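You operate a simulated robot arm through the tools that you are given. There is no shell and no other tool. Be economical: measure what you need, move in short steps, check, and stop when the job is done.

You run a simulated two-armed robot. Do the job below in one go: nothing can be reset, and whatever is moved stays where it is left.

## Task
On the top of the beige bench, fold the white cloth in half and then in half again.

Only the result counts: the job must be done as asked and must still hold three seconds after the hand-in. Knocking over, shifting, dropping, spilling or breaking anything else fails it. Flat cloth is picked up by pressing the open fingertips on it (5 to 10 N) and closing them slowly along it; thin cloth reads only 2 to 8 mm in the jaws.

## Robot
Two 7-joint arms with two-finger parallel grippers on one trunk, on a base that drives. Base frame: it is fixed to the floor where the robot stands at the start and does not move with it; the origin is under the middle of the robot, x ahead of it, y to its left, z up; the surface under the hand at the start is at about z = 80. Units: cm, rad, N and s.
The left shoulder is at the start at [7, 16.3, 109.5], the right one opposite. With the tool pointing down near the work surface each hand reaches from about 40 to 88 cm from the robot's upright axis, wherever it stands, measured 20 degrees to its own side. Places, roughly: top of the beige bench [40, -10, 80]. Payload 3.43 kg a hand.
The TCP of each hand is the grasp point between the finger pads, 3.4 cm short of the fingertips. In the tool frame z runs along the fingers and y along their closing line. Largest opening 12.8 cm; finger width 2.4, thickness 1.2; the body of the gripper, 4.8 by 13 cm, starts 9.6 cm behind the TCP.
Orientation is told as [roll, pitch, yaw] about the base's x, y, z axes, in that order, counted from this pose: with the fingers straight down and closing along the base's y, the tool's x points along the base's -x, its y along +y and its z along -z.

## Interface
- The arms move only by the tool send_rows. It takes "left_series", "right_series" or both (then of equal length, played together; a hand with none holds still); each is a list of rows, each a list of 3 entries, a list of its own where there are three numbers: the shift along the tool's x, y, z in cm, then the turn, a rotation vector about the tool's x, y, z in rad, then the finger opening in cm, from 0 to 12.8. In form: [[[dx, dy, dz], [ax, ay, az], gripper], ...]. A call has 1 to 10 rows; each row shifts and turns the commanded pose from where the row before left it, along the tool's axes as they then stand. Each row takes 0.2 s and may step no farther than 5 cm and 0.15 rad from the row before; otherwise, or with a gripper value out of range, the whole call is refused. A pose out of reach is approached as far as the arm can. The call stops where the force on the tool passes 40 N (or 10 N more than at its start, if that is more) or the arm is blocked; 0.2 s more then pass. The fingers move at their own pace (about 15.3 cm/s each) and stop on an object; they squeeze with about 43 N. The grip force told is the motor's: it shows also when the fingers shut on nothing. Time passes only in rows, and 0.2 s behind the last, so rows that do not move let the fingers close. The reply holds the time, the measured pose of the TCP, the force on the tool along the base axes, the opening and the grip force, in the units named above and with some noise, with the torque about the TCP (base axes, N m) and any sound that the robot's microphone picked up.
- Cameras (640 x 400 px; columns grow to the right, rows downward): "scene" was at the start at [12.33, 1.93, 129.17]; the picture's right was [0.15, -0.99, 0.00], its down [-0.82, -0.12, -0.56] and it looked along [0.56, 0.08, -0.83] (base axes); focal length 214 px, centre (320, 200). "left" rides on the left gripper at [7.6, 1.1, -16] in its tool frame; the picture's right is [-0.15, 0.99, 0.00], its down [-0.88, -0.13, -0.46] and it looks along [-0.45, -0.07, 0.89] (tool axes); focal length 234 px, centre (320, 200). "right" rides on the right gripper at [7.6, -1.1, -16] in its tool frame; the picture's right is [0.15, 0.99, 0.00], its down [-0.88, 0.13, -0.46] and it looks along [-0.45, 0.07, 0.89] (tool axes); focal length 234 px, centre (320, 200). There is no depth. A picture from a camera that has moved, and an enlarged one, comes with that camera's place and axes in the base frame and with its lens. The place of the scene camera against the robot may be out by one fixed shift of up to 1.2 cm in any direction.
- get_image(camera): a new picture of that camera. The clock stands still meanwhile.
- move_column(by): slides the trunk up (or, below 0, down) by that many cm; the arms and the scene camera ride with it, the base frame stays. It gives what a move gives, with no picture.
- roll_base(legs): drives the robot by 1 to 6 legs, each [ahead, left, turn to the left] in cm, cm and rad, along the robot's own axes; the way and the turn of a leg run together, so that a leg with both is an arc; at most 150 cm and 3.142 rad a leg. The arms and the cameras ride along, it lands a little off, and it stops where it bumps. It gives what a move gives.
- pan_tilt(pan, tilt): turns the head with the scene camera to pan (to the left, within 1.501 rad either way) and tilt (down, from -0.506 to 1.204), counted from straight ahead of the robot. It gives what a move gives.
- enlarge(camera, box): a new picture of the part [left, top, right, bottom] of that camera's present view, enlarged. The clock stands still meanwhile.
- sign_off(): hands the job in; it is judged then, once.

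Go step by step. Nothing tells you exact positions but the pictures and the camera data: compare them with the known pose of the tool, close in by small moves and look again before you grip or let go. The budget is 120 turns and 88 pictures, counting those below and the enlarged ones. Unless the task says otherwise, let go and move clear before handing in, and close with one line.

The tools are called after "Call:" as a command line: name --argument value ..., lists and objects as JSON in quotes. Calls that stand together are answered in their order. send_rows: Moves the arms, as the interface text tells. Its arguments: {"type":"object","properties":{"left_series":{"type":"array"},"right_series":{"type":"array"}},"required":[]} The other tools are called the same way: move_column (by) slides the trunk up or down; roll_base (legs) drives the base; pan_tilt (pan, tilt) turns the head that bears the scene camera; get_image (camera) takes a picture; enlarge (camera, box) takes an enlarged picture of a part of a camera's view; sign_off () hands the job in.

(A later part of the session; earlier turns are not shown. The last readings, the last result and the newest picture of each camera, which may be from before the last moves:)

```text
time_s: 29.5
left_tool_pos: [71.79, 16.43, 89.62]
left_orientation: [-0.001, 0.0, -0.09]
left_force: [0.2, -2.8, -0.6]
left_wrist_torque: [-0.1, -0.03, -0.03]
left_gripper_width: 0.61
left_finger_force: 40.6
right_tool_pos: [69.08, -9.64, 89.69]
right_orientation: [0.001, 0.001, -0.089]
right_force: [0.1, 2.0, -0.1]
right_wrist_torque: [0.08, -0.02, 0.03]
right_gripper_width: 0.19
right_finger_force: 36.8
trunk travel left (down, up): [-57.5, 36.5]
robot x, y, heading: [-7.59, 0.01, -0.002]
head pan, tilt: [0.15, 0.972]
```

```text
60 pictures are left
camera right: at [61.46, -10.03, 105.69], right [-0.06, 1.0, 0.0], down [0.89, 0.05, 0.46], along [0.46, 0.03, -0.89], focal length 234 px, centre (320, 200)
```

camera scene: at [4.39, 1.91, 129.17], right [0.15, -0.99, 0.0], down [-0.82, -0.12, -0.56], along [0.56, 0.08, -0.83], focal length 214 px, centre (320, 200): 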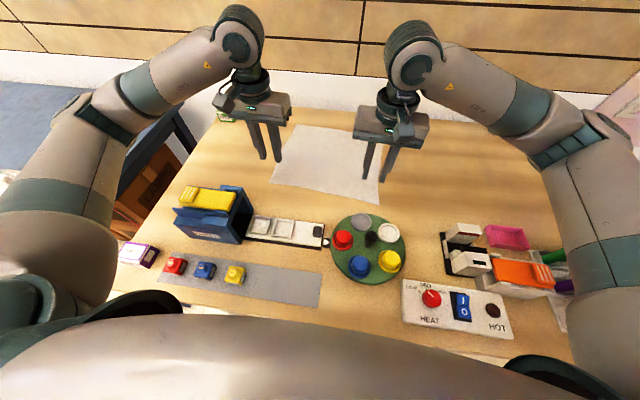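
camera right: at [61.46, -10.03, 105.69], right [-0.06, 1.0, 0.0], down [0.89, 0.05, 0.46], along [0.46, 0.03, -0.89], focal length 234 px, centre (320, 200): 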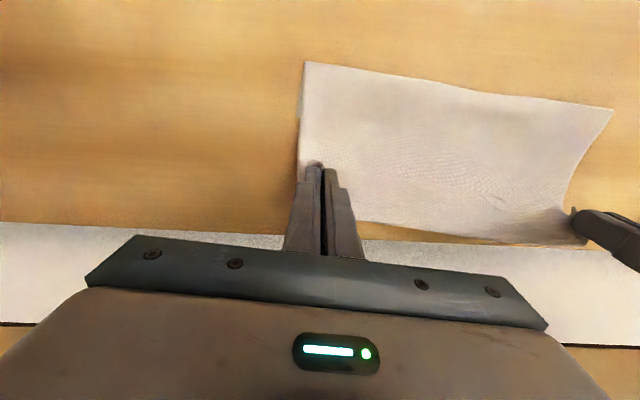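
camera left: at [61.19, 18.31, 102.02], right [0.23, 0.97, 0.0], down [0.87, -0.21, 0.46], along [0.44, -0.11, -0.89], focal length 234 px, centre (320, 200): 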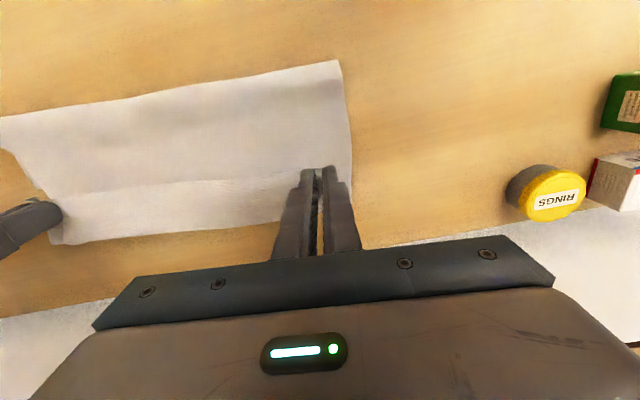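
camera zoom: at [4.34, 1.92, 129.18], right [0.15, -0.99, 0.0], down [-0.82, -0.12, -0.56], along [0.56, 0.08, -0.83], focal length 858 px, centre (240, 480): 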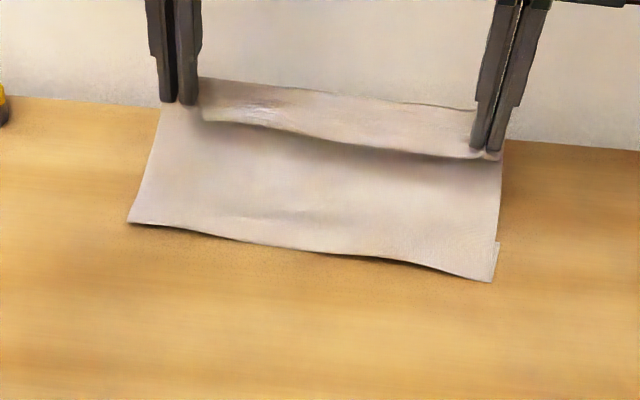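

On reflection the strip beyond the fingers is the gripped edge flap (about 3 cm) sticking out ahead, and the fold line at x≈60–62.5 already lies at mid-cloth. So I just lower along a taut arc, with about 1.3 cm more ahead.

Call:
send_rows --left_series '[[[-0.4, 0, 1.2], [0, 0, 0], 0], [[-0.3, 0, 1.2], [0, 0, 0], 0], [[-0.3, 0, 1.2], [0, 0, 0], 0], [[-0.2, 0, 1.0], [0, 0, 0], 0], [[0, 0, 0.8], [0, 0, 0], 0], [[0, 0, 0], [0, 0, 0], 0]]' --right_series '[[[-0.4, 0, 1.2], [0, 0, 0], 0], [[-0.3, 0, 1.2], [0, 0, 0], 0], [[-0.3, 0, 1.2], [0, 0, 0], 0], [[-0.2, 0, 1.0], [0, 0, 0], 0], [[0, 0, 0.8], [0, 0, 0], 0], [[0, 0, 0], [0, 0, 0], 0]]'

Call:
enlarge --camera "scene" --box '[260, 80, 420, 180]'

Call:
get_image --camera "right"

Call:
get_image --camera "left"

```text
time_s: 30.9
left_tool_pos: [72.88, 16.5, 84.17]
left_orientation: [0.0, 0.0, -0.088]
left_force: [-0.2, -3.2, 0.7]
left_wrist_torque: [-0.08, 0.01, -0.1]
left_gripper_width: 0.58
left_finger_force: 40.2
right_tool_pos: [70.23, -9.72, 84.16]
right_orientation: [-0.001, 0.0, -0.09]
right_force: [1.6, 3.4, 0.5]
right_wrist_torque: [0.13, -0.02, 0.05]
right_gripper_width: 0.17
right_finger_force: 36.3
trunk travel left (down, up): [-57.5, 36.5]
robot x, y, heading: [-7.69, -0.02, -0.006]
head pan, tilt: [0.15, 0.972]
```

```text
4.00 times, centred on (340, 130) of scene
camera zoom: at [4.38, 1.92, 129.17], right [0.15, -0.99, 0.0], down [-0.82, -0.12, -0.56], along [0.56, 0.08, -0.83], focal length 858 px, centre (240, 480)
```

zoom: 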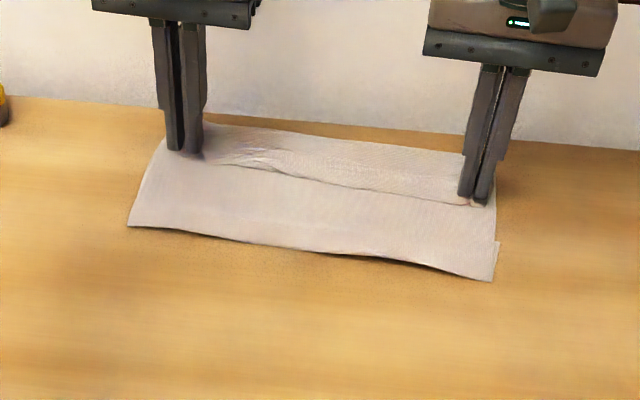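

```text
58 pictures are left
camera right: at [62.59, -10.23, 100.13], right [-0.06, 1.0, 0.0], down [0.89, 0.05, 0.46], along [0.45, 0.03, -0.89], focal length 234 px, centre (320, 200)
```

right: 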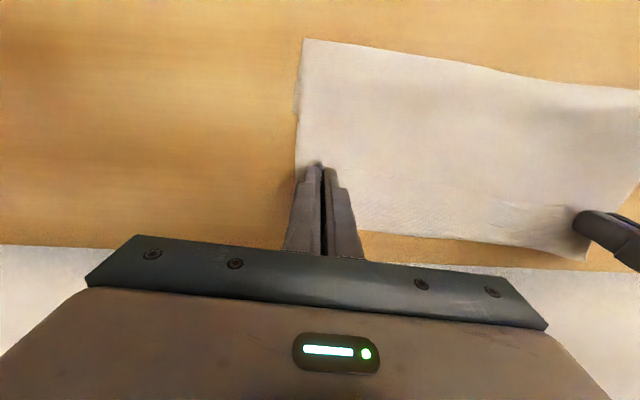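

```text
57 pictures are left
camera left: at [65.44, 18.27, 99.96], right [0.23, 0.97, 0.0], down [0.87, -0.21, 0.46], along [0.44, -0.11, -0.89], focal length 234 px, centre (320, 200)
```

left: 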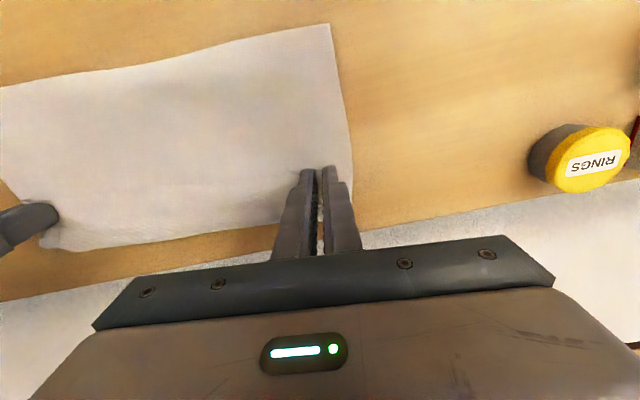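

The cloth is laid out folded, fingertips about 0.7 cm above the bench. I relax the sideways pull, lower a bit more, let go, and rise.

Call:
send_rows --left_series '[[[0, -0.25, 0.3], [0, 0, 0], 0], [[0, 0, 0], [0, 0, 0], 0], [[0, 0, 0], [0, 0, 0], 0.8], [[0, 0, 0], [0, 0, 0], 1.2], [[0, 0, 0], [0, 0, 0], 1.5], [[0, 0, -1], [0, 0, 0], 1.5], [[0, 0, -2], [0, 0, 0], 1.5], [[0, 0, -3], [0, 0, 0], 1.5], [[0, 0, -4], [0, 0, 0], 1.5], [[0, 0, -4], [0, 0, 0], 1.5]]' --right_series '[[[0, 0.25, 0.3], [0, 0, 0], 0], [[0, 0, 0], [0, 0, 0], 0], [[0, 0, 0], [0, 0, 0], 0.8], [[0, 0, 0], [0, 0, 0], 1.2], [[0, 0, 0], [0, 0, 0], 1.5], [[0, 0, -1], [0, 0, 0], 1.5], [[0, 0, -2], [0, 0, 0], 1.5], [[0, 0, -3], [0, 0, 0], 1.5], [[0, 0, -4], [0, 0, 0], 1.5], [[0, 0, -4], [0, 0, 0], 1.5]]'

Call:
get_image --camera "scene"

Call:
get_image --camera "right"

Call:
get_image --camera "left"

```text
time_s: 33.1
left_tool_pos: [73.0, 16.13, 97.94]
left_orientation: [0.001, -0.001, -0.089]
left_force: [-1.3, 0.8, 0.0]
left_wrist_torque: [-0.01, -0.01, 0.0]
left_gripper_width: 1.47
left_finger_force: 0.0
right_tool_pos: [70.25, -9.81, 98.04]
right_orientation: [0.0, 0.001, -0.09]
right_force: [0.7, -0.8, 0.5]
right_wrist_torque: [-0.01, -0.05, 0.0]
right_gripper_width: 1.5
right_finger_force: 0.0
trunk travel left (down, up): [-57.5, 36.5]
robot x, y, heading: [-8.12, -0.05, -0.0]
head pan, tilt: [0.15, 0.972]
```

```text
56 pictures are left
camera scene: at [4.2, 1.88, 129.18], right [0.15, -0.99, 0.0], down [-0.82, -0.12, -0.56], along [0.56, 0.08, -0.83], focal length 214 px, centre (320, 200)
```

scene: 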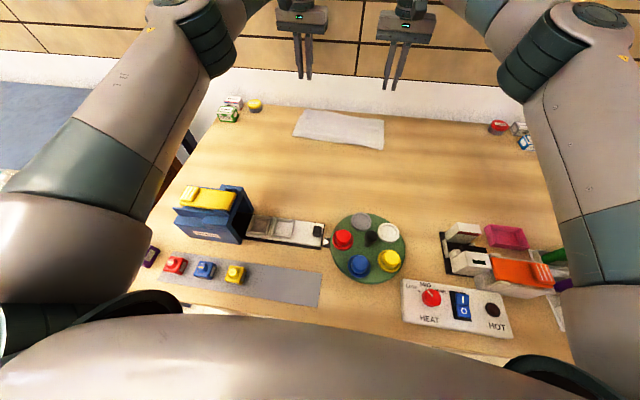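

```text
55 pictures are left
camera right: at [62.71, -10.3, 114.03], right [-0.06, 1.0, 0.0], down [0.89, 0.05, 0.46], along [0.46, 0.03, -0.89], focal length 234 px, centre (320, 200)
```

right: 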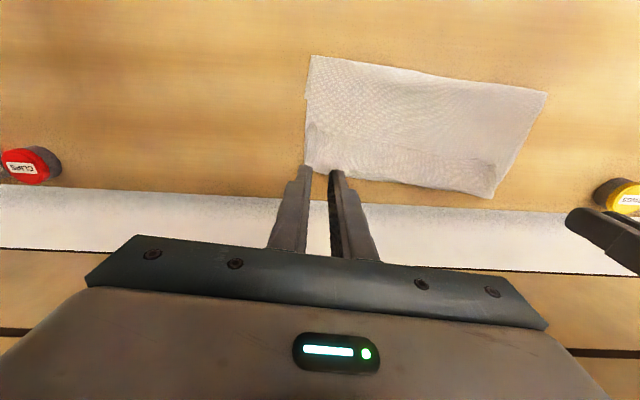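

```text
54 pictures are left
camera left: at [65.44, 17.86, 113.74], right [0.23, 0.97, 0.0], down [0.86, -0.21, 0.46], along [0.44, -0.11, -0.89], focal length 234 px, centre (320, 200)
```

left: 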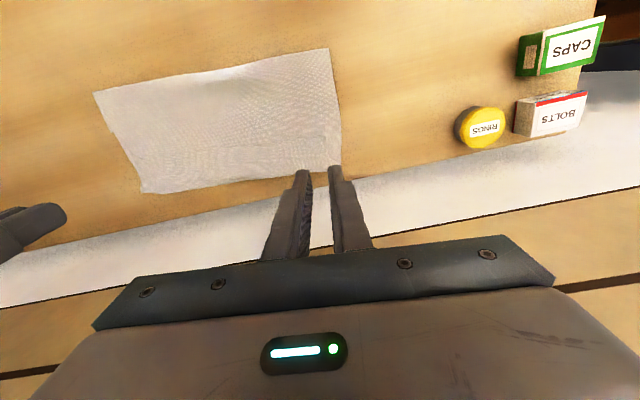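

The first fold came out as a neat strip. I zoom in to find its corners for the second fold.

Call:
enlarge --camera "scene" --box '[270, 90, 410, 178]'

Call:
enlarge --camera "right" --box '[280, 30, 560, 205]'

```text
4.55 times, centred on (340, 134) of scene
camera zoom: at [4.2, 1.88, 129.18], right [0.15, -0.99, 0.0], down [-0.82, -0.12, -0.56], along [0.56, 0.08, -0.83], focal length 975 px, centre (229, 500)
```

zoom: 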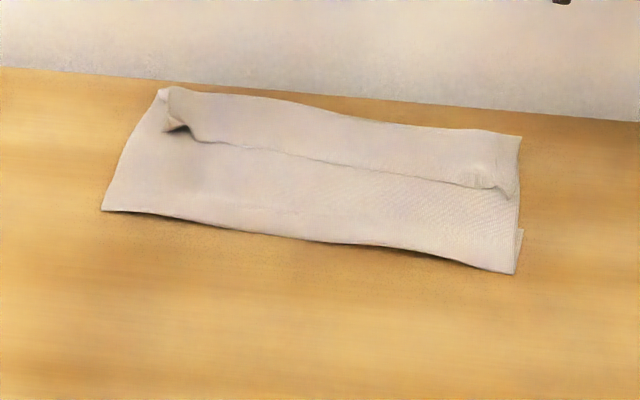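

```text
2.29 times, centred on (420, 118) of right
camera zoom: at [62.71, -10.3, 114.03], right [-0.06, 1.0, 0.0], down [0.89, 0.05, 0.46], along [0.46, 0.03, -0.89], focal length 535 px, centre (91, 389)
```

zoom: 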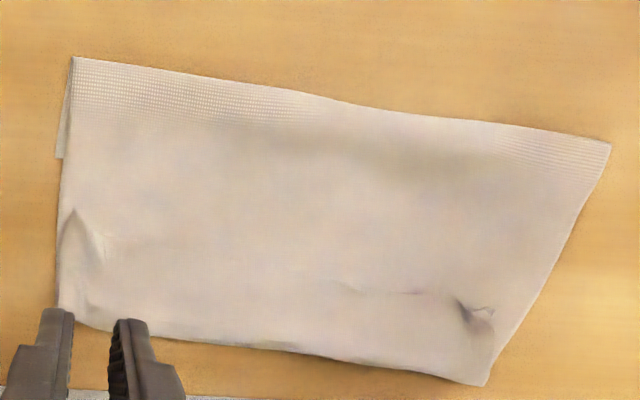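

I need to know whether that line across the strip is a crease or the top layer's edge, so I enlarge further from two sides.

Call:
enlarge --camera "scene" --box '[300, 105, 350, 136]'

Call:
enlarge --camera "left" --box '[80, 40, 360, 215]'

Call:
enlarge --camera "scene" --box '[345, 110, 395, 141]'

```text
12.80 times, centred on (325, 120) of scene
camera zoom: at [4.2, 1.88, 129.18], right [0.15, -0.99, 0.0], down [-0.82, -0.12, -0.56], along [0.56, 0.08, -0.83], focal length 2745 px, centre (256, 1218)
```

zoom: 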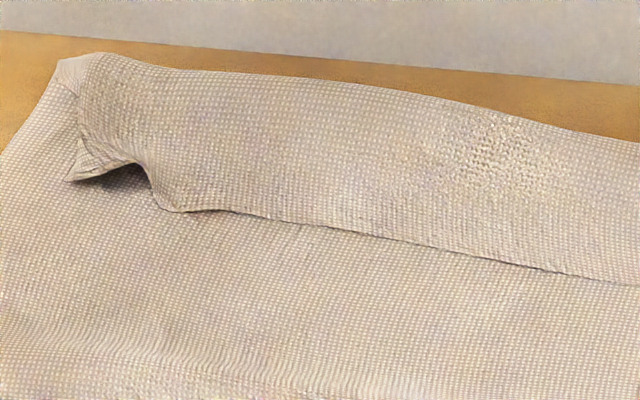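

```text
2.29 times, centred on (220, 128) of left
camera zoom: at [65.44, 17.86, 113.74], right [0.23, 0.97, 0.0], down [0.86, -0.21, 0.46], along [0.44, -0.11, -0.89], focal length 535 px, centre (549, 366)
```

zoom: 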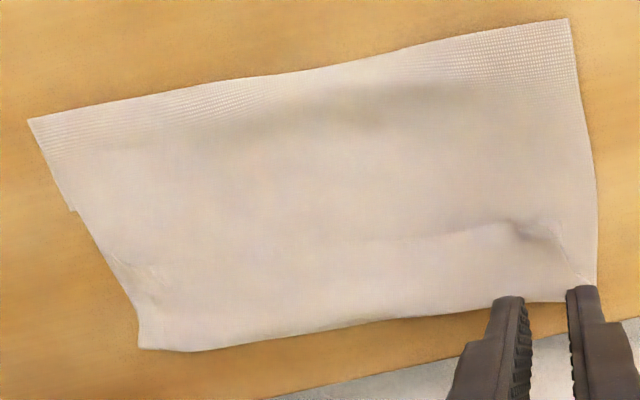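

```text
12.80 times, centred on (370, 126) of scene
camera zoom: at [4.2, 1.88, 129.18], right [0.15, -0.99, 0.0], down [-0.82, -0.12, -0.56], along [0.56, 0.08, -0.83], focal length 2745 px, centre (-320, 1154)
```

zoom: 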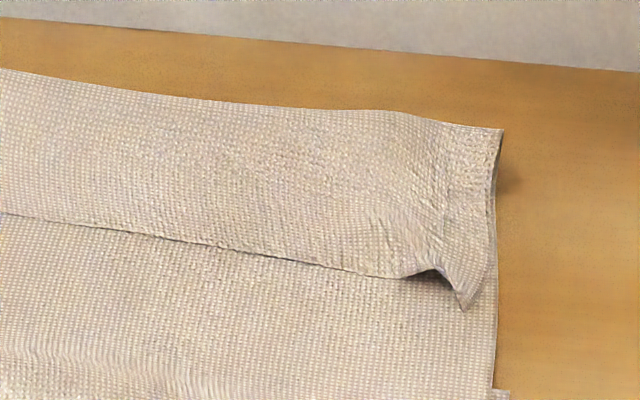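

Now it's clear: the clamped edge kept pointing ahead, so the cloth lies as a Z (flap 5–6 cm on top, fold at x≈76.6, front fold at x≈61) and the bottom edge never moved. I'll take hold of the flap's edge corners, draw it back open, and redo the fold with fingers closing across the edge instead.

Call:
send_rows --left_series '[[[0.3, 0.1, 2.5], [0, 0, 0], 2], [[0.3, 0, 2.5], [0, 0, 0], 3], [[0.4, 0, 2.5], [0, 0, 0], 3.5], [[0, 0, 2], [0, 0, 0], 3.5], [[0, 0, 0.5], [0, 0, 0], 3.5], [[0, 0, 0], [0, 0, 0], 3.5]]' --right_series '[[[0.6, -0.1, 2.5], [0, 0, 0], 2], [[0.6, 0, 2.5], [0, 0, 0], 3], [[0.6, 0, 2.5], [0, 0, 0], 3.5], [[0, 0, 2], [0, 0, 0], 3.5], [[0, 0, 0.5], [0, 0, 0], 3.5], [[0, 0, 0], [0, 0, 0], 3.5]]'

Call:
enlarge --camera "left" --box '[220, 80, 420, 205]'

Call:
enlarge --camera "right" --box '[220, 80, 420, 205]'

Call:
enlarge --camera "scene" --box '[270, 80, 410, 168]'

```text
time_s: 34.5
left_tool_pos: [71.9, 16.32, 87.76]
left_orientation: [0.001, 0.0, -0.088]
left_force: [0.5, 0.9, -0.3]
left_wrist_torque: [0.02, -0.01, -0.02]
left_gripper_width: 3.49
left_finger_force: 0.0
right_tool_pos: [68.58, -9.64, 88.09]
right_orientation: [0.003, 0.002, -0.088]
right_force: [0.0, -0.3, 0.4]
right_wrist_torque: [0.03, -0.03, 0.0]
right_gripper_width: 3.47
right_finger_force: 0.1
trunk travel left (down, up): [-57.5, 36.5]
robot x, y, heading: [-8.11, 0.23, 0.001]
head pan, tilt: [0.15, 0.972]
```

```text
3.20 times, centred on (320, 142) of left
camera zoom: at [64.46, 18.05, 103.6], right [0.23, 0.97, 0.0], down [0.87, -0.21, 0.46], along [0.44, -0.11, -0.89], focal length 749 px, centre (320, 384)
```

zoom: 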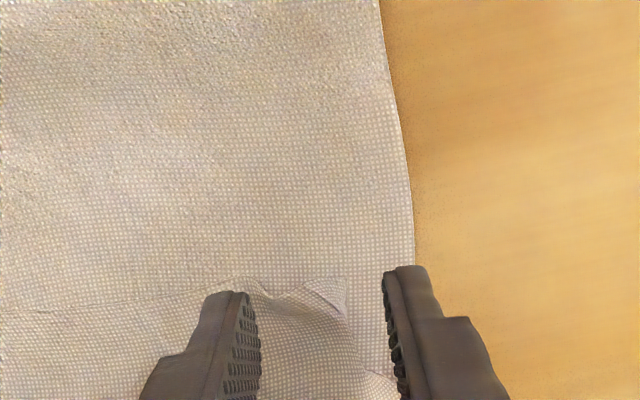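

```text
3.20 times, centred on (320, 142) of right
camera zoom: at [60.97, -10.0, 103.96], right [-0.06, 1.0, 0.0], down [0.89, 0.05, 0.45], along [0.45, 0.03, -0.89], focal length 749 px, centre (320, 384)
```

zoom: 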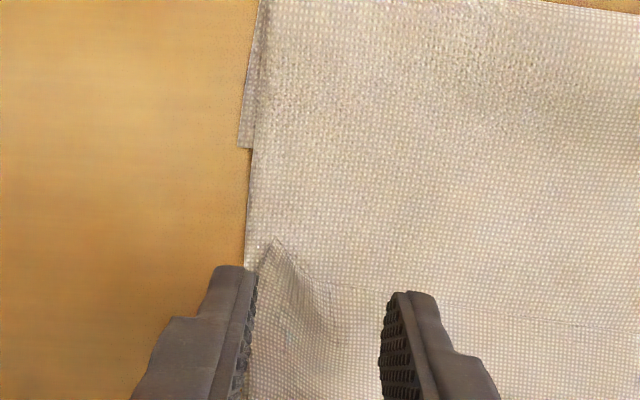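

```text
4.55 times, centred on (340, 124) of scene
camera zoom: at [4.4, 1.92, 129.17], right [0.15, -0.99, 0.0], down [-0.82, -0.12, -0.56], along [0.56, 0.08, -0.83], focal length 975 px, centre (229, 546)
```

zoom: 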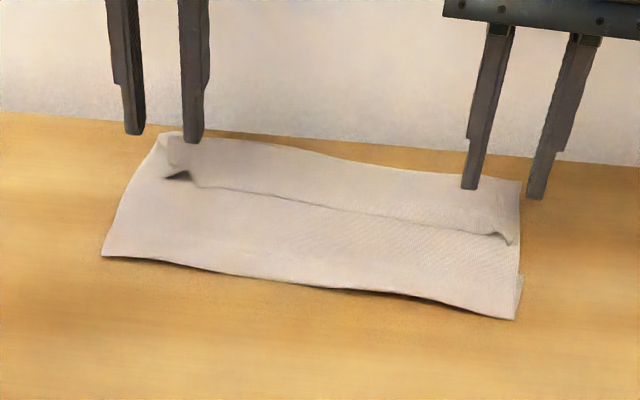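

The bottom layer's corner B is still at (65, -12), so nothing slid. The flap corners stand up between my fingers; I move the left hand 1.2 cm ahead and lower both gently around them.

Call:
send_rows --left_series '[[[-1.2, 0, 0], [0, 0, 0], 3.5], [[0, 0, 1.5], [0, 0, 0], 3.5], [[0, 0, 1.5], [0, 0, 0], 3.5], [[0, 0, 0.6], [0, 0, 0], 3.5], [[0, 0, 0.3], [0, 0, 0], 3.5], [[0, 0, 0.1], [0, 0, 0], 3.5], [[0, 0, 0], [0, 0, 0], 3.5]]' --right_series '[[[-0.2, -0.3, 0.2], [0, 0, 0], 3.5], [[0, 0, 1.5], [0, 0, 0], 3.5], [[0, 0, 1.5], [0, 0, 0], 3.5], [[0, 0, 0.6], [0, 0, 0], 3.5], [[0, 0, 0.3], [0, 0, 0], 3.5], [[0, 0, 0.1], [0, 0, 0], 3.5], [[0, 0, 0], [0, 0, 0], 3.5]]'

Call:
enlarge --camera "left" --box '[220, 80, 420, 205]'

Call:
enlarge --camera "right" --box '[220, 80, 420, 205]'

```text
time_s: 36.1
left_tool_pos: [73.32, 16.22, 83.83]
left_orientation: [-0.001, -0.001, -0.089]
left_force: [-0.3, 0.1, -0.1]
left_wrist_torque: [-0.01, 0.01, -0.01]
left_gripper_width: 3.5
left_finger_force: 0.0
right_tool_pos: [68.7, -9.84, 83.85]
right_orientation: [0.0, -0.001, -0.089]
right_force: [0.2, -0.3, -0.4]
right_wrist_torque: [0.0, -0.01, 0.0]
right_gripper_width: 3.49
right_finger_force: 0.1
trunk travel left (down, up): [-57.5, 36.5]
robot x, y, heading: [-7.96, -0.06, -0.002]
head pan, tilt: [0.15, 0.972]
```

```text
3.20 times, centred on (320, 142) of left
camera zoom: at [65.83, 18.0, 99.77], right [0.23, 0.97, 0.0], down [0.87, -0.21, 0.46], along [0.44, -0.11, -0.89], focal length 749 px, centre (320, 384)
```

zoom: 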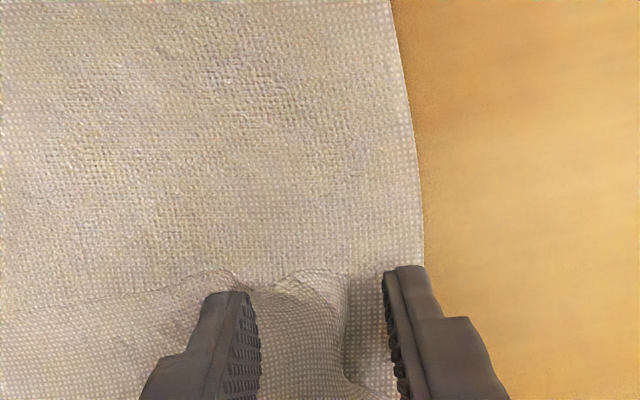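

```text
3.20 times, centred on (320, 142) of right
camera zoom: at [61.07, -10.27, 99.77], right [-0.06, 1.0, 0.0], down [0.89, 0.05, 0.46], along [0.45, 0.03, -0.89], focal length 749 px, centre (320, 384)
```

zoom: 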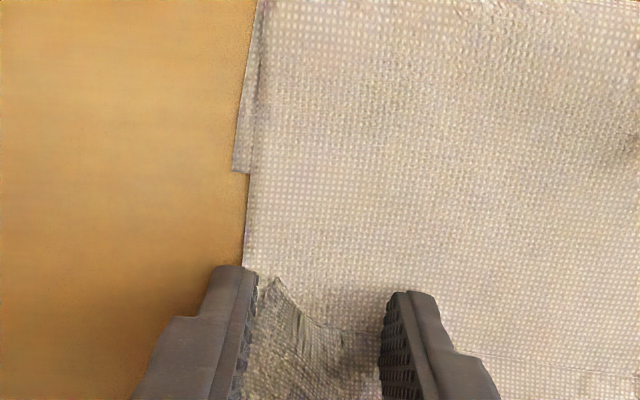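

Both standing rucks are now between the fingers, tips about 0.4 cm above the bench. I lower 0.25 cm and close slowly.

Call:
send_rows --left_series '[[[0, 0, 0.2], [0, 0, 0], 3.4], [[0, 0, 0], [0, 0, 0], 3.0], [[0, 0, 0], [0, 0, 0], 2.6], [[0, 0, 0], [0, 0, 0], 2.2], [[0, 0, 0], [0, 0, 0], 1.8], [[0, 0, 0], [0, 0, 0], 1.4], [[0, 0, 0], [0, 0, 0], 1.0], [[0, 0, 0], [0, 0, 0], 0.6], [[0, 0, 0], [0, 0, 0], 0], [[0, 0, 0], [0, 0, 0], 0]]' --right_series '[[[0, 0, 0.2], [0, 0, 0], 3.4], [[0, 0, 0], [0, 0, 0], 3.0], [[0, 0, 0], [0, 0, 0], 2.6], [[0, 0, 0], [0, 0, 0], 2.2], [[0, 0, 0], [0, 0, 0], 1.8], [[0, 0, 0], [0, 0, 0], 1.4], [[0, 0, 0], [0, 0, 0], 1.0], [[0, 0, 0], [0, 0, 0], 0.6], [[0, 0, 0], [0, 0, 0], 0], [[0, 0, 0], [0, 0, 0], 0]]'

Call:
enlarge --camera "left" --box '[220, 80, 420, 205]'

Call:
enlarge --camera "right" --box '[220, 80, 420, 205]'

```text
time_s: 38.3
left_tool_pos: [73.36, 16.18, 83.7]
left_orientation: [0.0, 0.001, -0.089]
left_force: [-0.2, -4.1, 0.6]
left_wrist_torque: [-0.15, 0.05, 0.02]
left_gripper_width: 0.18
left_finger_force: 36.6
right_tool_pos: [68.7, -9.73, 83.62]
right_orientation: [-0.002, -0.002, -0.088]
right_force: [0.4, 3.7, 0.5]
right_wrist_torque: [0.13, -0.01, 0.08]
right_gripper_width: 0.17
right_finger_force: 36.5
trunk travel left (down, up): [-57.5, 36.5]
robot x, y, heading: [-8.12, -0.2, -0.001]
head pan, tilt: [0.15, 0.972]
```

```text
3.20 times, centred on (320, 142) of left
camera zoom: at [65.77, 17.98, 99.57], right [0.23, 0.97, 0.0], down [0.87, -0.21, 0.46], along [0.44, -0.11, -0.89], focal length 749 px, centre (320, 384)
```

zoom: 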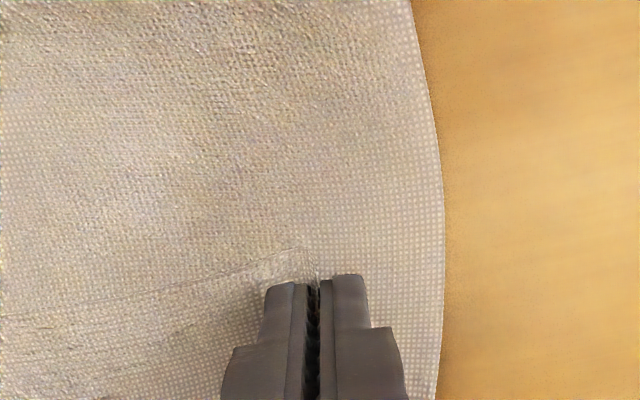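

```text
3.20 times, centred on (320, 142) of right
camera zoom: at [61.15, -10.23, 99.57], right [-0.06, 1.0, 0.0], down [0.89, 0.05, 0.46], along [0.45, 0.03, -0.89], focal length 749 px, centre (320, 384)
```

zoom: 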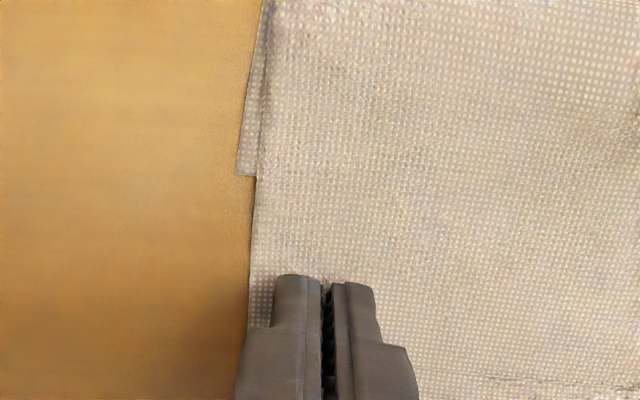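

Both hands have the flap's edge. I relax the pull, lift, and draw it back toward the robot to open the cloth flat again.

Call:
send_rows --left_series '[[[0, -0.2, -1], [0, 0, 0], 0], [[0.5, -0.1, -2], [0, 0, 0], 0], [[1, 0, -2], [0, 0, 0], 0], [[2, 0, -1.5], [0, 0, 0], 0], [[2, 0, -1], [0, 0, 0], 0], [[2, 0, 0], [0, 0, 0], 0], [[2, 0, 0], [0, 0, 0], 0], [[2, 0, 0], [0, 0, 0], 0], [[2, 0, 0], [0, 0, 0], 0], [[2, 0, 0], [0, 0, 0], 0]]' --right_series '[[[0, 0.2, -1], [0, 0, 0], 0], [[0.5, 0.1, -2], [0, 0, 0], 0], [[1, 0, -2], [0, 0, 0], 0], [[2, 0, -1.5], [0, 0, 0], 0], [[2, 0, -1], [0, 0, 0], 0], [[2, 0, 0], [0, 0, 0], 0], [[2, 0, 0], [0, 0, 0], 0], [[2, 0, 0], [0, 0, 0], 0], [[2, 0, 0], [0, 0, 0], 0], [[2, 0, 0], [0, 0, 0], 0]]'

Call:
enlarge --camera "scene" --box '[200, 60, 460, 222]'

```text
time_s: 40.5
left_tool_pos: [57.52, 17.33, 91.42]
left_orientation: [0.001, 0.0, -0.089]
left_force: [0.3, 0.0, 0.4]
left_wrist_torque: [0.0, -0.01, 0.03]
left_gripper_width: 0.18
left_finger_force: 37.2
right_tool_pos: [53.26, -7.96, 91.07]
right_orientation: [-0.003, -0.001, -0.089]
right_force: [0.7, 0.2, -0.4]
right_wrist_torque: [0.02, -0.01, -0.02]
right_gripper_width: 0.17
right_finger_force: 36.8
trunk travel left (down, up): [-57.5, 36.5]
robot x, y, heading: [-7.74, -0.05, -0.002]
head pan, tilt: [0.15, 0.972]
```

```text
2.46 times, centred on (330, 141) of scene
camera zoom: at [4.31, 1.94, 129.18], right [0.15, -0.99, 0.0], down [-0.82, -0.12, -0.56], along [0.56, 0.08, -0.83], focal length 528 px, centre (295, 345)
```

zoom: 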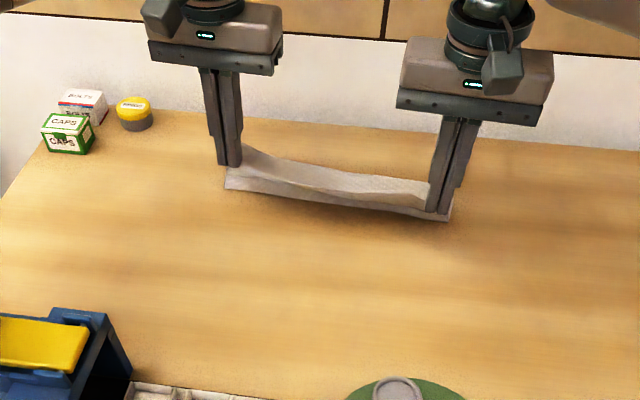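

The cloth is unrolling. I carry on back to the original near-edge place, lowering as I go.

Call:
send_rows --left_series '[[[1.75, 0, 0], [0, 0, 0], 0], [[1.75, 0, 0], [0, 0, 0], 0], [[1.75, 0, 0.4], [0, 0, 0], 0], [[1.75, 0, 0.8], [0, 0, 0], 0], [[1.75, 0, 1], [0, 0, 0], 0], [[1.75, 0.2, 1.2], [0, 0, 0], 0], [[1.75, 0, 1.2], [0, 0, 0], 0], [[1.75, 0, 1.2], [0, 0, 0], 0], [[1.0, 0, 0.6], [0, 0, 0], 0], [[0, 0, 0], [0, 0, 0], 0]]' --right_series '[[[1.6, 0, 0], [0, 0, 0], 0], [[1.6, 0, 0], [0, 0, 0], 0], [[1.6, 0, 0.4], [0, 0, 0], 0], [[1.6, 0, 0.8], [0, 0, 0], 0], [[1.6, 0, 1], [0, 0, 0], 0], [[1.6, -0.2, 1.2], [0, 0, 0], 0], [[1.6, 0, 1.2], [0, 0, 0], 0], [[1.6, 0, 1.2], [0, 0, 0], 0], [[0.8, 0, 0.6], [0, 0, 0], 0], [[0, 0, 0], [0, 0, 0], 0]]'

Call:
enlarge --camera "scene" --box '[200, 80, 460, 242]'

```text
time_s: 42.7
left_tool_pos: [42.89, 18.72, 85.01]
left_orientation: [0.0, 0.0, -0.091]
left_force: [1.3, 0.1, 0.4]
left_wrist_torque: [-0.06, -0.02, 0.01]
left_gripper_width: 0.21
left_finger_force: 36.8
right_tool_pos: [39.91, -6.93, 84.49]
right_orientation: [0.0, 0.0, -0.09]
right_force: [0.6, 1.2, -0.5]
right_wrist_torque: [0.03, 0.02, 0.05]
right_gripper_width: 0.18
right_finger_force: 36.2
trunk travel left (down, up): [-57.5, 36.5]
robot x, y, heading: [-7.84, 0.21, -0.003]
head pan, tilt: [0.15, 0.972]
```

```text
2.46 times, centred on (330, 161) of scene
camera zoom: at [4.39, 1.92, 129.17], right [0.15, -0.99, 0.0], down [-0.82, -0.12, -0.56], along [0.56, 0.08, -0.83], focal length 528 px, centre (295, 296)
```

zoom: 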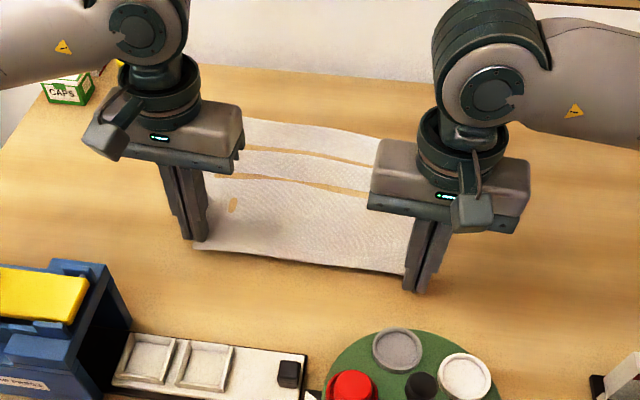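

The cloth is flat again in its first place. I lower, release and rise, and then turn the hands a quarter so that they close across the edge.

Call:
send_rows --left_series '[[[0, 0.1, 1.1], [0, 0, 0], 0], [[0, 0, 0], [0, 0, 0], 0], [[0, 0, 0], [0, 0, 0], 0.8], [[0, 0, 0], [0, 0, 0], 1.4], [[0, 0, 0], [0, 0, 0], 1.8], [[0, 0, -0.7], [0, 0, 0], 1.8], [[0, 0, -2], [0, 0, 0], 1.8], [[0, 0, -3], [0, 0, 0], 1.8], [[0, 0, -4], [0, 0, 0], 1.8], [[0, 0, 0], [0, 0, 0], 3]]' --right_series '[[[0, -0.1, 0.7], [0, 0, 0], 0], [[0, 0, 0], [0, 0, 0], 0], [[0, 0, 0], [0, 0, 0], 0.8], [[0, 0, 0], [0, 0, 0], 1.4], [[0, 0, 0], [0, 0, 0], 1.8], [[0, 0, -0.7], [0, 0, 0], 1.8], [[0, 0, -2], [0, 0, 0], 1.8], [[0, 0, -3], [0, 0, 0], 1.8], [[0, 0, -4], [0, 0, 0], 1.8], [[0, 0, 0], [0, 0, 0], 3]]'

Call:
get_image --camera "left"

Call:
get_image --camera "right"

Call:
enlarge --camera "scene" --box '[200, 80, 460, 242]'

```text
time_s: 44.9
left_tool_pos: [42.62, 19.05, 93.55]
left_orientation: [0.001, -0.001, -0.088]
left_force: [0.4, 0.0, 0.1]
left_wrist_torque: [0.01, -0.02, -0.01]
left_gripper_width: 3.01
left_finger_force: 0.0
right_tool_pos: [39.87, -7.33, 93.61]
right_orientation: [-0.001, 0.002, -0.089]
right_force: [-0.2, 0.4, 0.2]
right_wrist_torque: [0.03, -0.01, 0.03]
right_gripper_width: 2.99
right_finger_force: 0.1
trunk travel left (down, up): [-57.5, 36.5]
robot x, y, heading: [-7.69, 0.14, -0.003]
head pan, tilt: [0.15, 0.972]
```

```text
39 pictures are left
camera left: at [35.1, 20.77, 109.42], right [0.23, 0.97, 0.0], down [0.87, -0.21, 0.46], along [0.44, -0.11, -0.89], focal length 234 px, centre (320, 200)
```

left: 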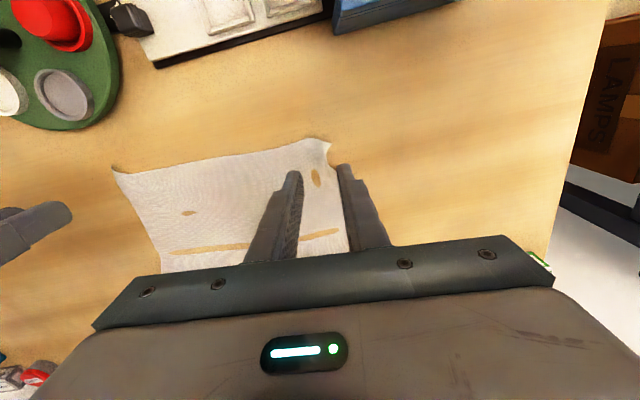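

```text
38 pictures are left
camera right: at [32.32, -7.65, 109.62], right [-0.06, 1.0, 0.0], down [0.89, 0.05, 0.45], along [0.45, 0.03, -0.89], focal length 234 px, centre (320, 200)
```

right: 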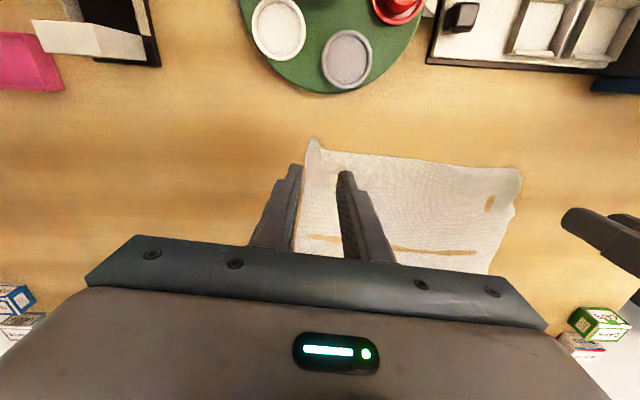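

```text
2.46 times, centred on (330, 161) of scene
camera zoom: at [4.44, 1.92, 129.16], right [0.15, -0.99, 0.0], down [-0.82, -0.12, -0.56], along [0.56, 0.08, -0.83], focal length 528 px, centre (295, 296)
```

zoom: 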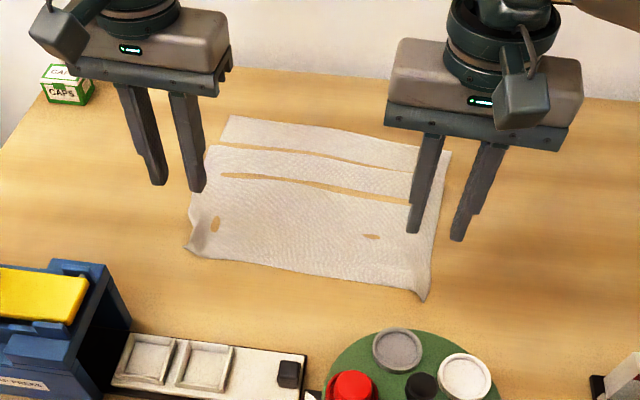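

Flat, with only little standing rucks at the corners. I turn the left hand a quarter one way and the right the other, cameras outward, so the fingers close across the near edge.

Call:
send_rows --left_series '[[[0, 0, 0], [0, 0, 0.15], 3.4], [[0, 0, 0], [0, 0, 0.15], 3.4], [[0, 0, 0], [0, 0, 0.15], 3.4], [[0, 0, 0], [0, 0, 0.15], 3.4], [[0, 0, 0], [0, 0, 0.15], 3.4], [[0, 0, 0], [0, 0, 0.15], 3.4], [[0, 0, 0], [0, 0, 0.15], 3.4], [[0, 0, 0], [0, 0, 0.15], 3.4], [[0, 0, 0], [0, 0, 0.15], 3.4], [[0, 0, 0], [0, 0, 0.15], 3.4]]' --right_series '[[[0, 0, 0], [0, 0, -0.15], 3.4], [[0, 0, 0], [0, 0, -0.15], 3.4], [[0, 0, 0], [0, 0, -0.15], 3.4], [[0, 0, 0], [0, 0, -0.15], 3.4], [[0, 0, 0], [0, 0, -0.15], 3.4], [[0, 0, 0], [0, 0, -0.15], 3.4], [[0, 0, 0], [0, 0, -0.15], 3.4], [[0, 0, 0], [0, 0, -0.15], 3.4], [[0, 0, 0], [0, 0, -0.15], 3.4], [[0, 0, 0], [0, 0, -0.15], 3.4]]'

Call:
send_rows --left_series '[[[0, 0, 0], [0, 0, 0.071], 3.4], [[-1.3, 0.77, 0], [0, 0, 0], 3.4], [[-1.3, 0.77, 0], [0, 0, 0], 3.4], [[0, 0, 2.5], [0, 0, 0], 3.4], [[0, 0, 2.5], [0, 0, 0], 3.4], [[0, 0, 2.5], [0, 0, 0], 3.4], [[0, 0, 0], [0, 0, 0], 3.4]]' --right_series '[[[0, 0, 0], [0, 0, -0.071], 3.4], [[-1.14, -0.82, 0], [0, 0, 0], 3.4], [[-1.14, -0.82, 0], [0, 0, 0], 3.4], [[0, 0, 2.5], [0, 0, 0], 3.4], [[0, 0, 2.5], [0, 0, 0], 3.4], [[0, 0, 2.5], [0, 0, 0], 3.4], [[0, 0, 0], [0, 0, 0], 3.4]]'

Call:
get_image --camera "left"

Call:
get_image --camera "right"

```text
time_s: 47.1
left_tool_pos: [42.94, 18.88, 93.66]
left_orientation: [0.001, -0.003, -1.24]
left_force: [-0.2, 0.6, -0.7]
left_wrist_torque: [-0.01, -0.02, 0.01]
left_gripper_width: 3.41
left_finger_force: 0.1
left hand out of reach, approached as far as the arm can: row 9, 10
right_tool_pos: [39.82, -7.22, 93.85]
right_orientation: [0.001, 0.0, 1.413]
right_force: [-0.5, 0.5, 0.0]
right_wrist_torque: [-0.03, 0.02, 0.02]
right_gripper_width: 3.37
right_finger_force: 0.0
trunk travel left (down, up): [-57.5, 36.5]
robot x, y, heading: [-7.85, 0.08, -0.0]
head pan, tilt: [0.15, 0.972]
```

```text
time_s: 48.7
left_tool_pos: [41.57, 15.85, 87.17]
left_orientation: [0.0, 0.001, -1.309]
left_force: [0.7, 0.0, 0.1]
left_wrist_torque: [-0.01, 0.01, 0.0]
left_gripper_width: 3.42
left_finger_force: 0.1
left hand out of reach, approached as far as the arm can: row 1, 2, 3, 4
right_tool_pos: [41.53, -5.39, 91.19]
right_orientation: [0.001, -0.001, 1.474]
right_force: [0.6, 0.3, 0.2]
right_wrist_torque: [0.0, -0.02, 0.01]
right_gripper_width: 3.41
right_finger_force: 0.1
right hand out of reach, approached as far as the arm can: row 5, 6
trunk travel left (down, up): [-57.5, 36.5]
robot x, y, heading: [-8.05, -0.38, -0.002]
head pan, tilt: [0.15, 0.972]
```

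```text
36 pictures are left
camera left: at [40.55, 23.5, 102.99], right [0.99, 0.11, 0.0], down [0.1, -0.88, 0.46], along [0.05, -0.45, -0.89], focal length 234 px, centre (320, 200)
```

left: 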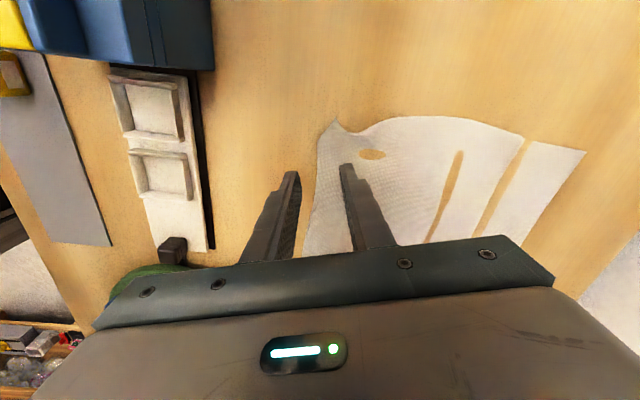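

```text
35 pictures are left
camera right: at [42.06, -13.0, 107.1], right [-1.0, -0.05, 0.0], down [-0.05, 0.89, 0.46], along [-0.02, 0.45, -0.89], focal length 234 px, centre (320, 200)
```

right: 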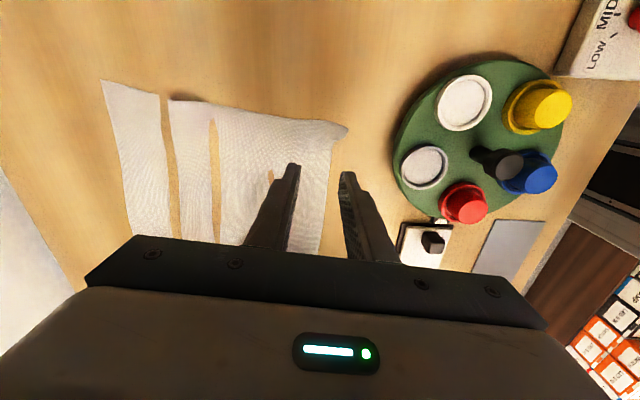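

The quarter turn meets the arms' limits this close to the body. I raise the hands, back the robot up 8 cm, then bring the hands ahead again and see whether it then reaches.

Call:
send_rows --left_series '[[[0, 0, -3], [0, 0, 0], 3.4], [[0, 0, -3], [0, 0, 0], 3.4]]' --right_series '[[[0, 0, -1], [0, 0, 0], 3.4], [[0, 0, -1], [0, 0, 0], 3.4]]'

Call:
roll_base --legs '[[-8, 0, 0]]'

Call:
send_rows --left_series '[[[-0.6, 2, 0], [0, 0, 0], 3.4], [[-0.6, 2, 0], [0, 0, 0], 3.4], [[-0.6, 2, 0], [0, 0, 0], 3.4], [[-0.6, 2, 0], [0, 0, 0], 3.4], [[0, 0, 0], [0, 0, 0], 3.4]]' --right_series '[[[-0.2, -2, 0], [0, 0, 0], 3.4], [[-0.2, -2, 0], [0, 0, 0], 3.4], [[-0.2, -2, 0], [0, 0, 0], 3.4], [[-0.2, -2, 0], [0, 0, 0], 3.4], [[0, 0, 0], [0, 0, 0], 3.4]]'

```text
time_s: 49.3
left_tool_pos: [41.43, 15.89, 93.19]
left_orientation: [-0.001, 0.0, -1.308]
left_force: [-0.1, -0.7, -0.2]
left_wrist_torque: [0.0, 0.0, 0.02]
left_gripper_width: 3.42
left_finger_force: 0.2
right_tool_pos: [41.52, -5.3, 92.19]
right_orientation: [0.0, -0.001, 1.482]
right_force: [-0.1, -0.1, -0.5]
right_wrist_torque: [-0.01, -0.03, -0.01]
right_gripper_width: 3.39
right_finger_force: 0.0
right hand out of reach, approached as far as the arm can: row 1
trunk travel left (down, up): [-57.5, 36.5]
robot x, y, heading: [-7.82, -0.35, -0.001]
head pan, tilt: [0.15, 0.972]
```

```text
time_s: 50.3
left_tool_pos: [33.29, 16.03, 93.34]
left_orientation: [0.002, -0.001, -1.308]
left_force: [-0.4, 0.2, 0.1]
left_wrist_torque: [0.02, -0.02, -0.04]
left_gripper_width: 3.37
left_finger_force: 0.1
right_tool_pos: [33.3, -5.3, 92.22]
right_orientation: [0.001, -0.001, 1.479]
right_force: [-0.6, 0.2, -0.4]
right_wrist_torque: [0.0, 0.01, 0.01]
right_gripper_width: 3.4
right_finger_force: 0.0
trunk travel left (down, up): [-57.5, 36.5]
robot x, y, heading: [-15.83, -0.07, -0.0]
head pan, tilt: [0.15, 0.972]
```

```text
time_s: 51.5
left_tool_pos: [34.33, 15.89, 93.32]
left_orientation: [0.001, 0.0, -1.308]
left_force: [0.0, 0.2, -0.8]
left_wrist_torque: [0.02, 0.05, -0.02]
left_gripper_width: 3.41
left_finger_force: 0.2
left hand out of reach, approached as far as the arm can: row 1, 2, 3, 4
right_tool_pos: [33.42, -5.41, 92.07]
right_orientation: [0.001, 0.0, 1.481]
right_force: [-0.6, -0.3, -0.4]
right_wrist_torque: [0.0, 0.0, 0.02]
right_gripper_width: 3.4
right_finger_force: 0.0
right hand out of reach, approached as far as the arm can: row 1, 2, 3, 4
trunk travel left (down, up): [-57.5, 36.5]
robot x, y, heading: [-16.3, 0.15, -0.004]
head pan, tilt: [0.15, 0.972]
```

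That outward turn runs into the wrist limit. I unwind and turn both hands the other way, cameras inward.

Call:
send_rows --left_series '[[[0, 0, 0], [0, 0, -0.15], 3.4], [[0, 0, 0], [0, 0, -0.15], 3.4], [[0, 0, 0], [0, 0, -0.15], 3.4], [[0, 0, 0], [0, 0, -0.15], 3.4], [[0, 0, 0], [0, 0, -0.15], 3.4], [[0, 0, 0], [0, 0, -0.15], 3.4], [[0, 0, 0], [0, 0, -0.15], 3.4], [[0, 0, 0], [0, 0, -0.15], 3.4], [[0, 0, 0], [0, 0, -0.15], 3.4], [[0, 0, 0], [0, 0, -0.15], 3.4]]' --right_series '[[[0, 0, 0], [0, 0, 0.15], 3.4], [[0, 0, 0], [0, 0, 0.15], 3.4], [[0, 0, 0], [0, 0, 0.15], 3.4], [[0, 0, 0], [0, 0, 0.15], 3.4], [[0, 0, 0], [0, 0, 0.15], 3.4], [[0, 0, 0], [0, 0, 0.15], 3.4], [[0, 0, 0], [0, 0, 0.15], 3.4], [[0, 0, 0], [0, 0, 0.15], 3.4], [[0, 0, 0], [0, 0, 0.15], 3.4], [[0, 0, 0], [0, 0, 0.15], 3.4]]'

```text
time_s: 53.7
left_tool_pos: [34.36, 15.75, 93.23]
left_orientation: [0.001, 0.0, 0.193]
left_force: [-0.5, -0.4, 0.9]
left_wrist_torque: [-0.01, -0.03, -0.05]
left_gripper_width: 3.41
left_finger_force: 0.1
right_tool_pos: [33.53, -5.31, 92.16]
right_orientation: [-0.001, 0.0, -0.022]
right_force: [-0.9, -0.3, -0.4]
right_wrist_torque: [0.03, -0.03, 0.0]
right_gripper_width: 3.41
right_finger_force: 0.0
trunk travel left (down, up): [-57.5, 36.5]
robot x, y, heading: [-15.98, 0.32, -0.005]
head pan, tilt: [0.15, 0.972]
```

Now I bring the hands over the near edge and continue the inward turn.

Call:
send_rows --left_series '[[[-3.15, -0.38, 0], [0, 0, 0], 3.4], [[-3.15, -0.38, 0], [0, 0, 0], 3.4], [[-3.15, -0.38, 0], [0, 0, 0], 3.4], [[0, 0, 0], [0, 0, -0.14], 3.4], [[0, 0, 0], [0, 0, -0.14], 3.4], [[0, 0, 0], [0, 0, -0.14], 3.4], [[0, 0, 0], [0, 0, -0.14], 3.4], [[0, 0, 0], [0, 0, -0.14], 3.4], [[0, 0, 0], [0, 0, -0.14], 3.4], [[0, 0, 0], [0, 0, -0.14], 3.4]]' --right_series '[[[-2.76, 0.16, 0], [0, 0, 0], 3.4], [[-2.76, 0.16, 0], [0, 0, 0], 3.4], [[-2.76, 0.16, 0], [0, 0, 0], 3.4], [[0, 0, 0], [0, 0, 0.149], 3.4], [[0, 0, 0], [0, 0, 0.149], 3.4], [[0, 0, 0], [0, 0, 0.149], 3.4], [[0, 0, 0], [0, 0, 0.149], 3.4], [[0, 0, 0], [0, 0, 0.149], 3.4], [[0, 0, 0], [0, 0, 0.149], 3.4], [[0, 0, 0], [0, 0, 0.149], 3.4]]'

Call:
send_rows --left_series '[[[0, 0, 0], [0, 0, -0.14], 3.4], [[0, 0, 0], [0, 0, -0.14], 3.4], [[0, 0, 0], [0, 0, 0], 3.4], [[0, 0, 0], [0, 0, 0], 3.4], [[0, 0, 2.5], [0, 0, 0], 3.4], [[0, 0, 2.5], [0, 0, 0], 3.4], [[0, 0, 0.5], [0, 0, 0], 3.4]]' --right_series '[[[0, 0, 0], [0, 0, 0.149], 3.4], [[0, 0, 0], [0, 0, 0.149], 3.4], [[0, 0, 0], [0, 0, 0.149], 3.4], [[0, 0, 0], [0, 0, 0.149], 3.4], [[0, 0, 2.5], [0, 0, 0], 3.4], [[0, 0, 2.5], [0, 0, 0], 3.4], [[0, 0, 0], [0, 0, 0], 3.4]]'

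```text
time_s: 55.9
left_tool_pos: [43.8, 16.54, 93.29]
left_orientation: [0.0, -0.001, 1.172]
left_force: [-0.3, 0.0, 0.0]
left_wrist_torque: [0.0, 0.0, -0.01]
left_gripper_width: 3.38
left_finger_force: 0.1
right_tool_pos: [41.82, -5.05, 92.4]
right_orientation: [-0.004, 0.0, -1.065]
right_force: [0.6, 0.3, -0.5]
right_wrist_torque: [-0.01, 0.01, -0.02]
right_gripper_width: 3.41
right_finger_force: 0.0
trunk travel left (down, up): [-57.5, 36.5]
robot x, y, heading: [-16.06, 0.08, -0.001]
head pan, tilt: [0.15, 0.972]
```

```text
time_s: 57.5
left_tool_pos: [43.83, 16.35, 87.91]
left_orientation: [0.001, -0.001, 1.448]
left_force: [-0.5, 0.9, 1.3]
left_wrist_torque: [0.02, -0.01, 0.0]
left_gripper_width: 3.4
left_finger_force: 0.0
right_tool_pos: [41.5, -4.97, 87.53]
right_orientation: [-0.001, 0.0, -1.659]
right_force: [-0.2, 0.5, 0.1]
right_wrist_torque: [0.02, -0.02, -0.02]
right_gripper_width: 3.43
right_finger_force: 0.0
trunk travel left (down, up): [-57.5, 36.5]
robot x, y, heading: [-16.06, -0.36, -0.001]
head pan, tilt: [0.15, 0.972]
```

The inward turn works without any limit. Now I check the fingers against the near edge.

Call:
get_image --camera "left"

Call:
get_image --camera "right"

```text
34 pictures are left
camera left: at [41.72, 8.91, 103.63], right [-0.96, 0.27, 0.0], down [0.24, 0.86, 0.46], along [0.12, 0.44, -0.89], focal length 234 px, centre (320, 200)
```

left: 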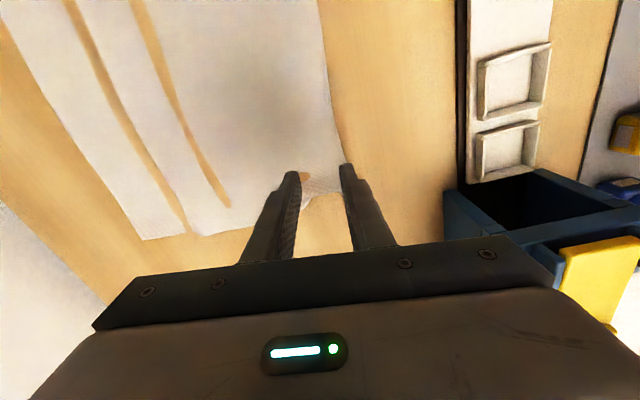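

```text
33 pictures are left
camera right: at [41.12, 2.6, 103.43], right [1.0, 0.06, 0.0], down [0.05, -0.89, 0.46], along [0.03, -0.46, -0.89], focal length 234 px, centre (320, 200)
```

right: 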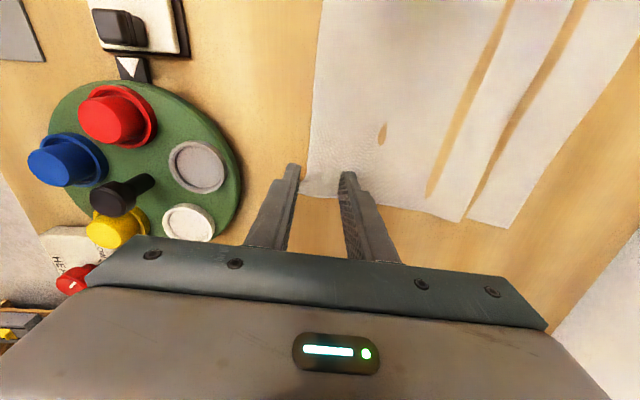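

Left sits right; the right hand needs to go about 1.1 cm further inside so both fingers stand on cloth. Then I go down to just above contact.

Call:
send_rows --left_series '[[[0, -0.2, 0], [0, 0, 0], 3.4], [[0, 0, 2], [0, 0, 0], 3.4], [[0, 0, 1.5], [0, 0, 0], 3.4], [[0, 0, 0.5], [0, 0, 0], 3.4], [[0, 0, 0.2], [0, 0, 0], 3.4], [[0, 0, 0], [0, 0, 0], 3.4], [[0, 0, 0], [0, 0, 0], 3.4]]' --right_series '[[[0, 1.1, 0], [0, 0, 0], 3.4], [[0, 0, 2], [0, 0, 0], 3.4], [[0, 0, 1.2], [0, 0, 0], 3.4], [[0, 0, 0.5], [0, 0, 0], 3.4], [[0, 0, 0.1], [0, 0, 0], 3.4], [[0, 0, 0], [0, 0, 0], 3.4], [[0, 0, 0], [0, 0, 0], 3.4]]'

```text
time_s: 59.1
left_tool_pos: [44.12, 16.45, 83.63]
left_orientation: [0.001, 0.0, 1.449]
left_force: [-0.8, 0.0, 0.4]
left_wrist_torque: [0.01, 0.0, 0.01]
left_gripper_width: 3.38
left_finger_force: 0.0
right_tool_pos: [42.81, -5.17, 83.59]
right_orientation: [0.0, -0.001, -1.659]
right_force: [0.1, -0.5, 2.6]
right_wrist_torque: [-0.01, 0.01, 0.03]
right_gripper_width: 3.38
right_finger_force: 0.1
trunk travel left (down, up): [-57.5, 36.5]
robot x, y, heading: [-16.27, 0.11, -0.001]
head pan, tilt: [0.15, 0.972]
```

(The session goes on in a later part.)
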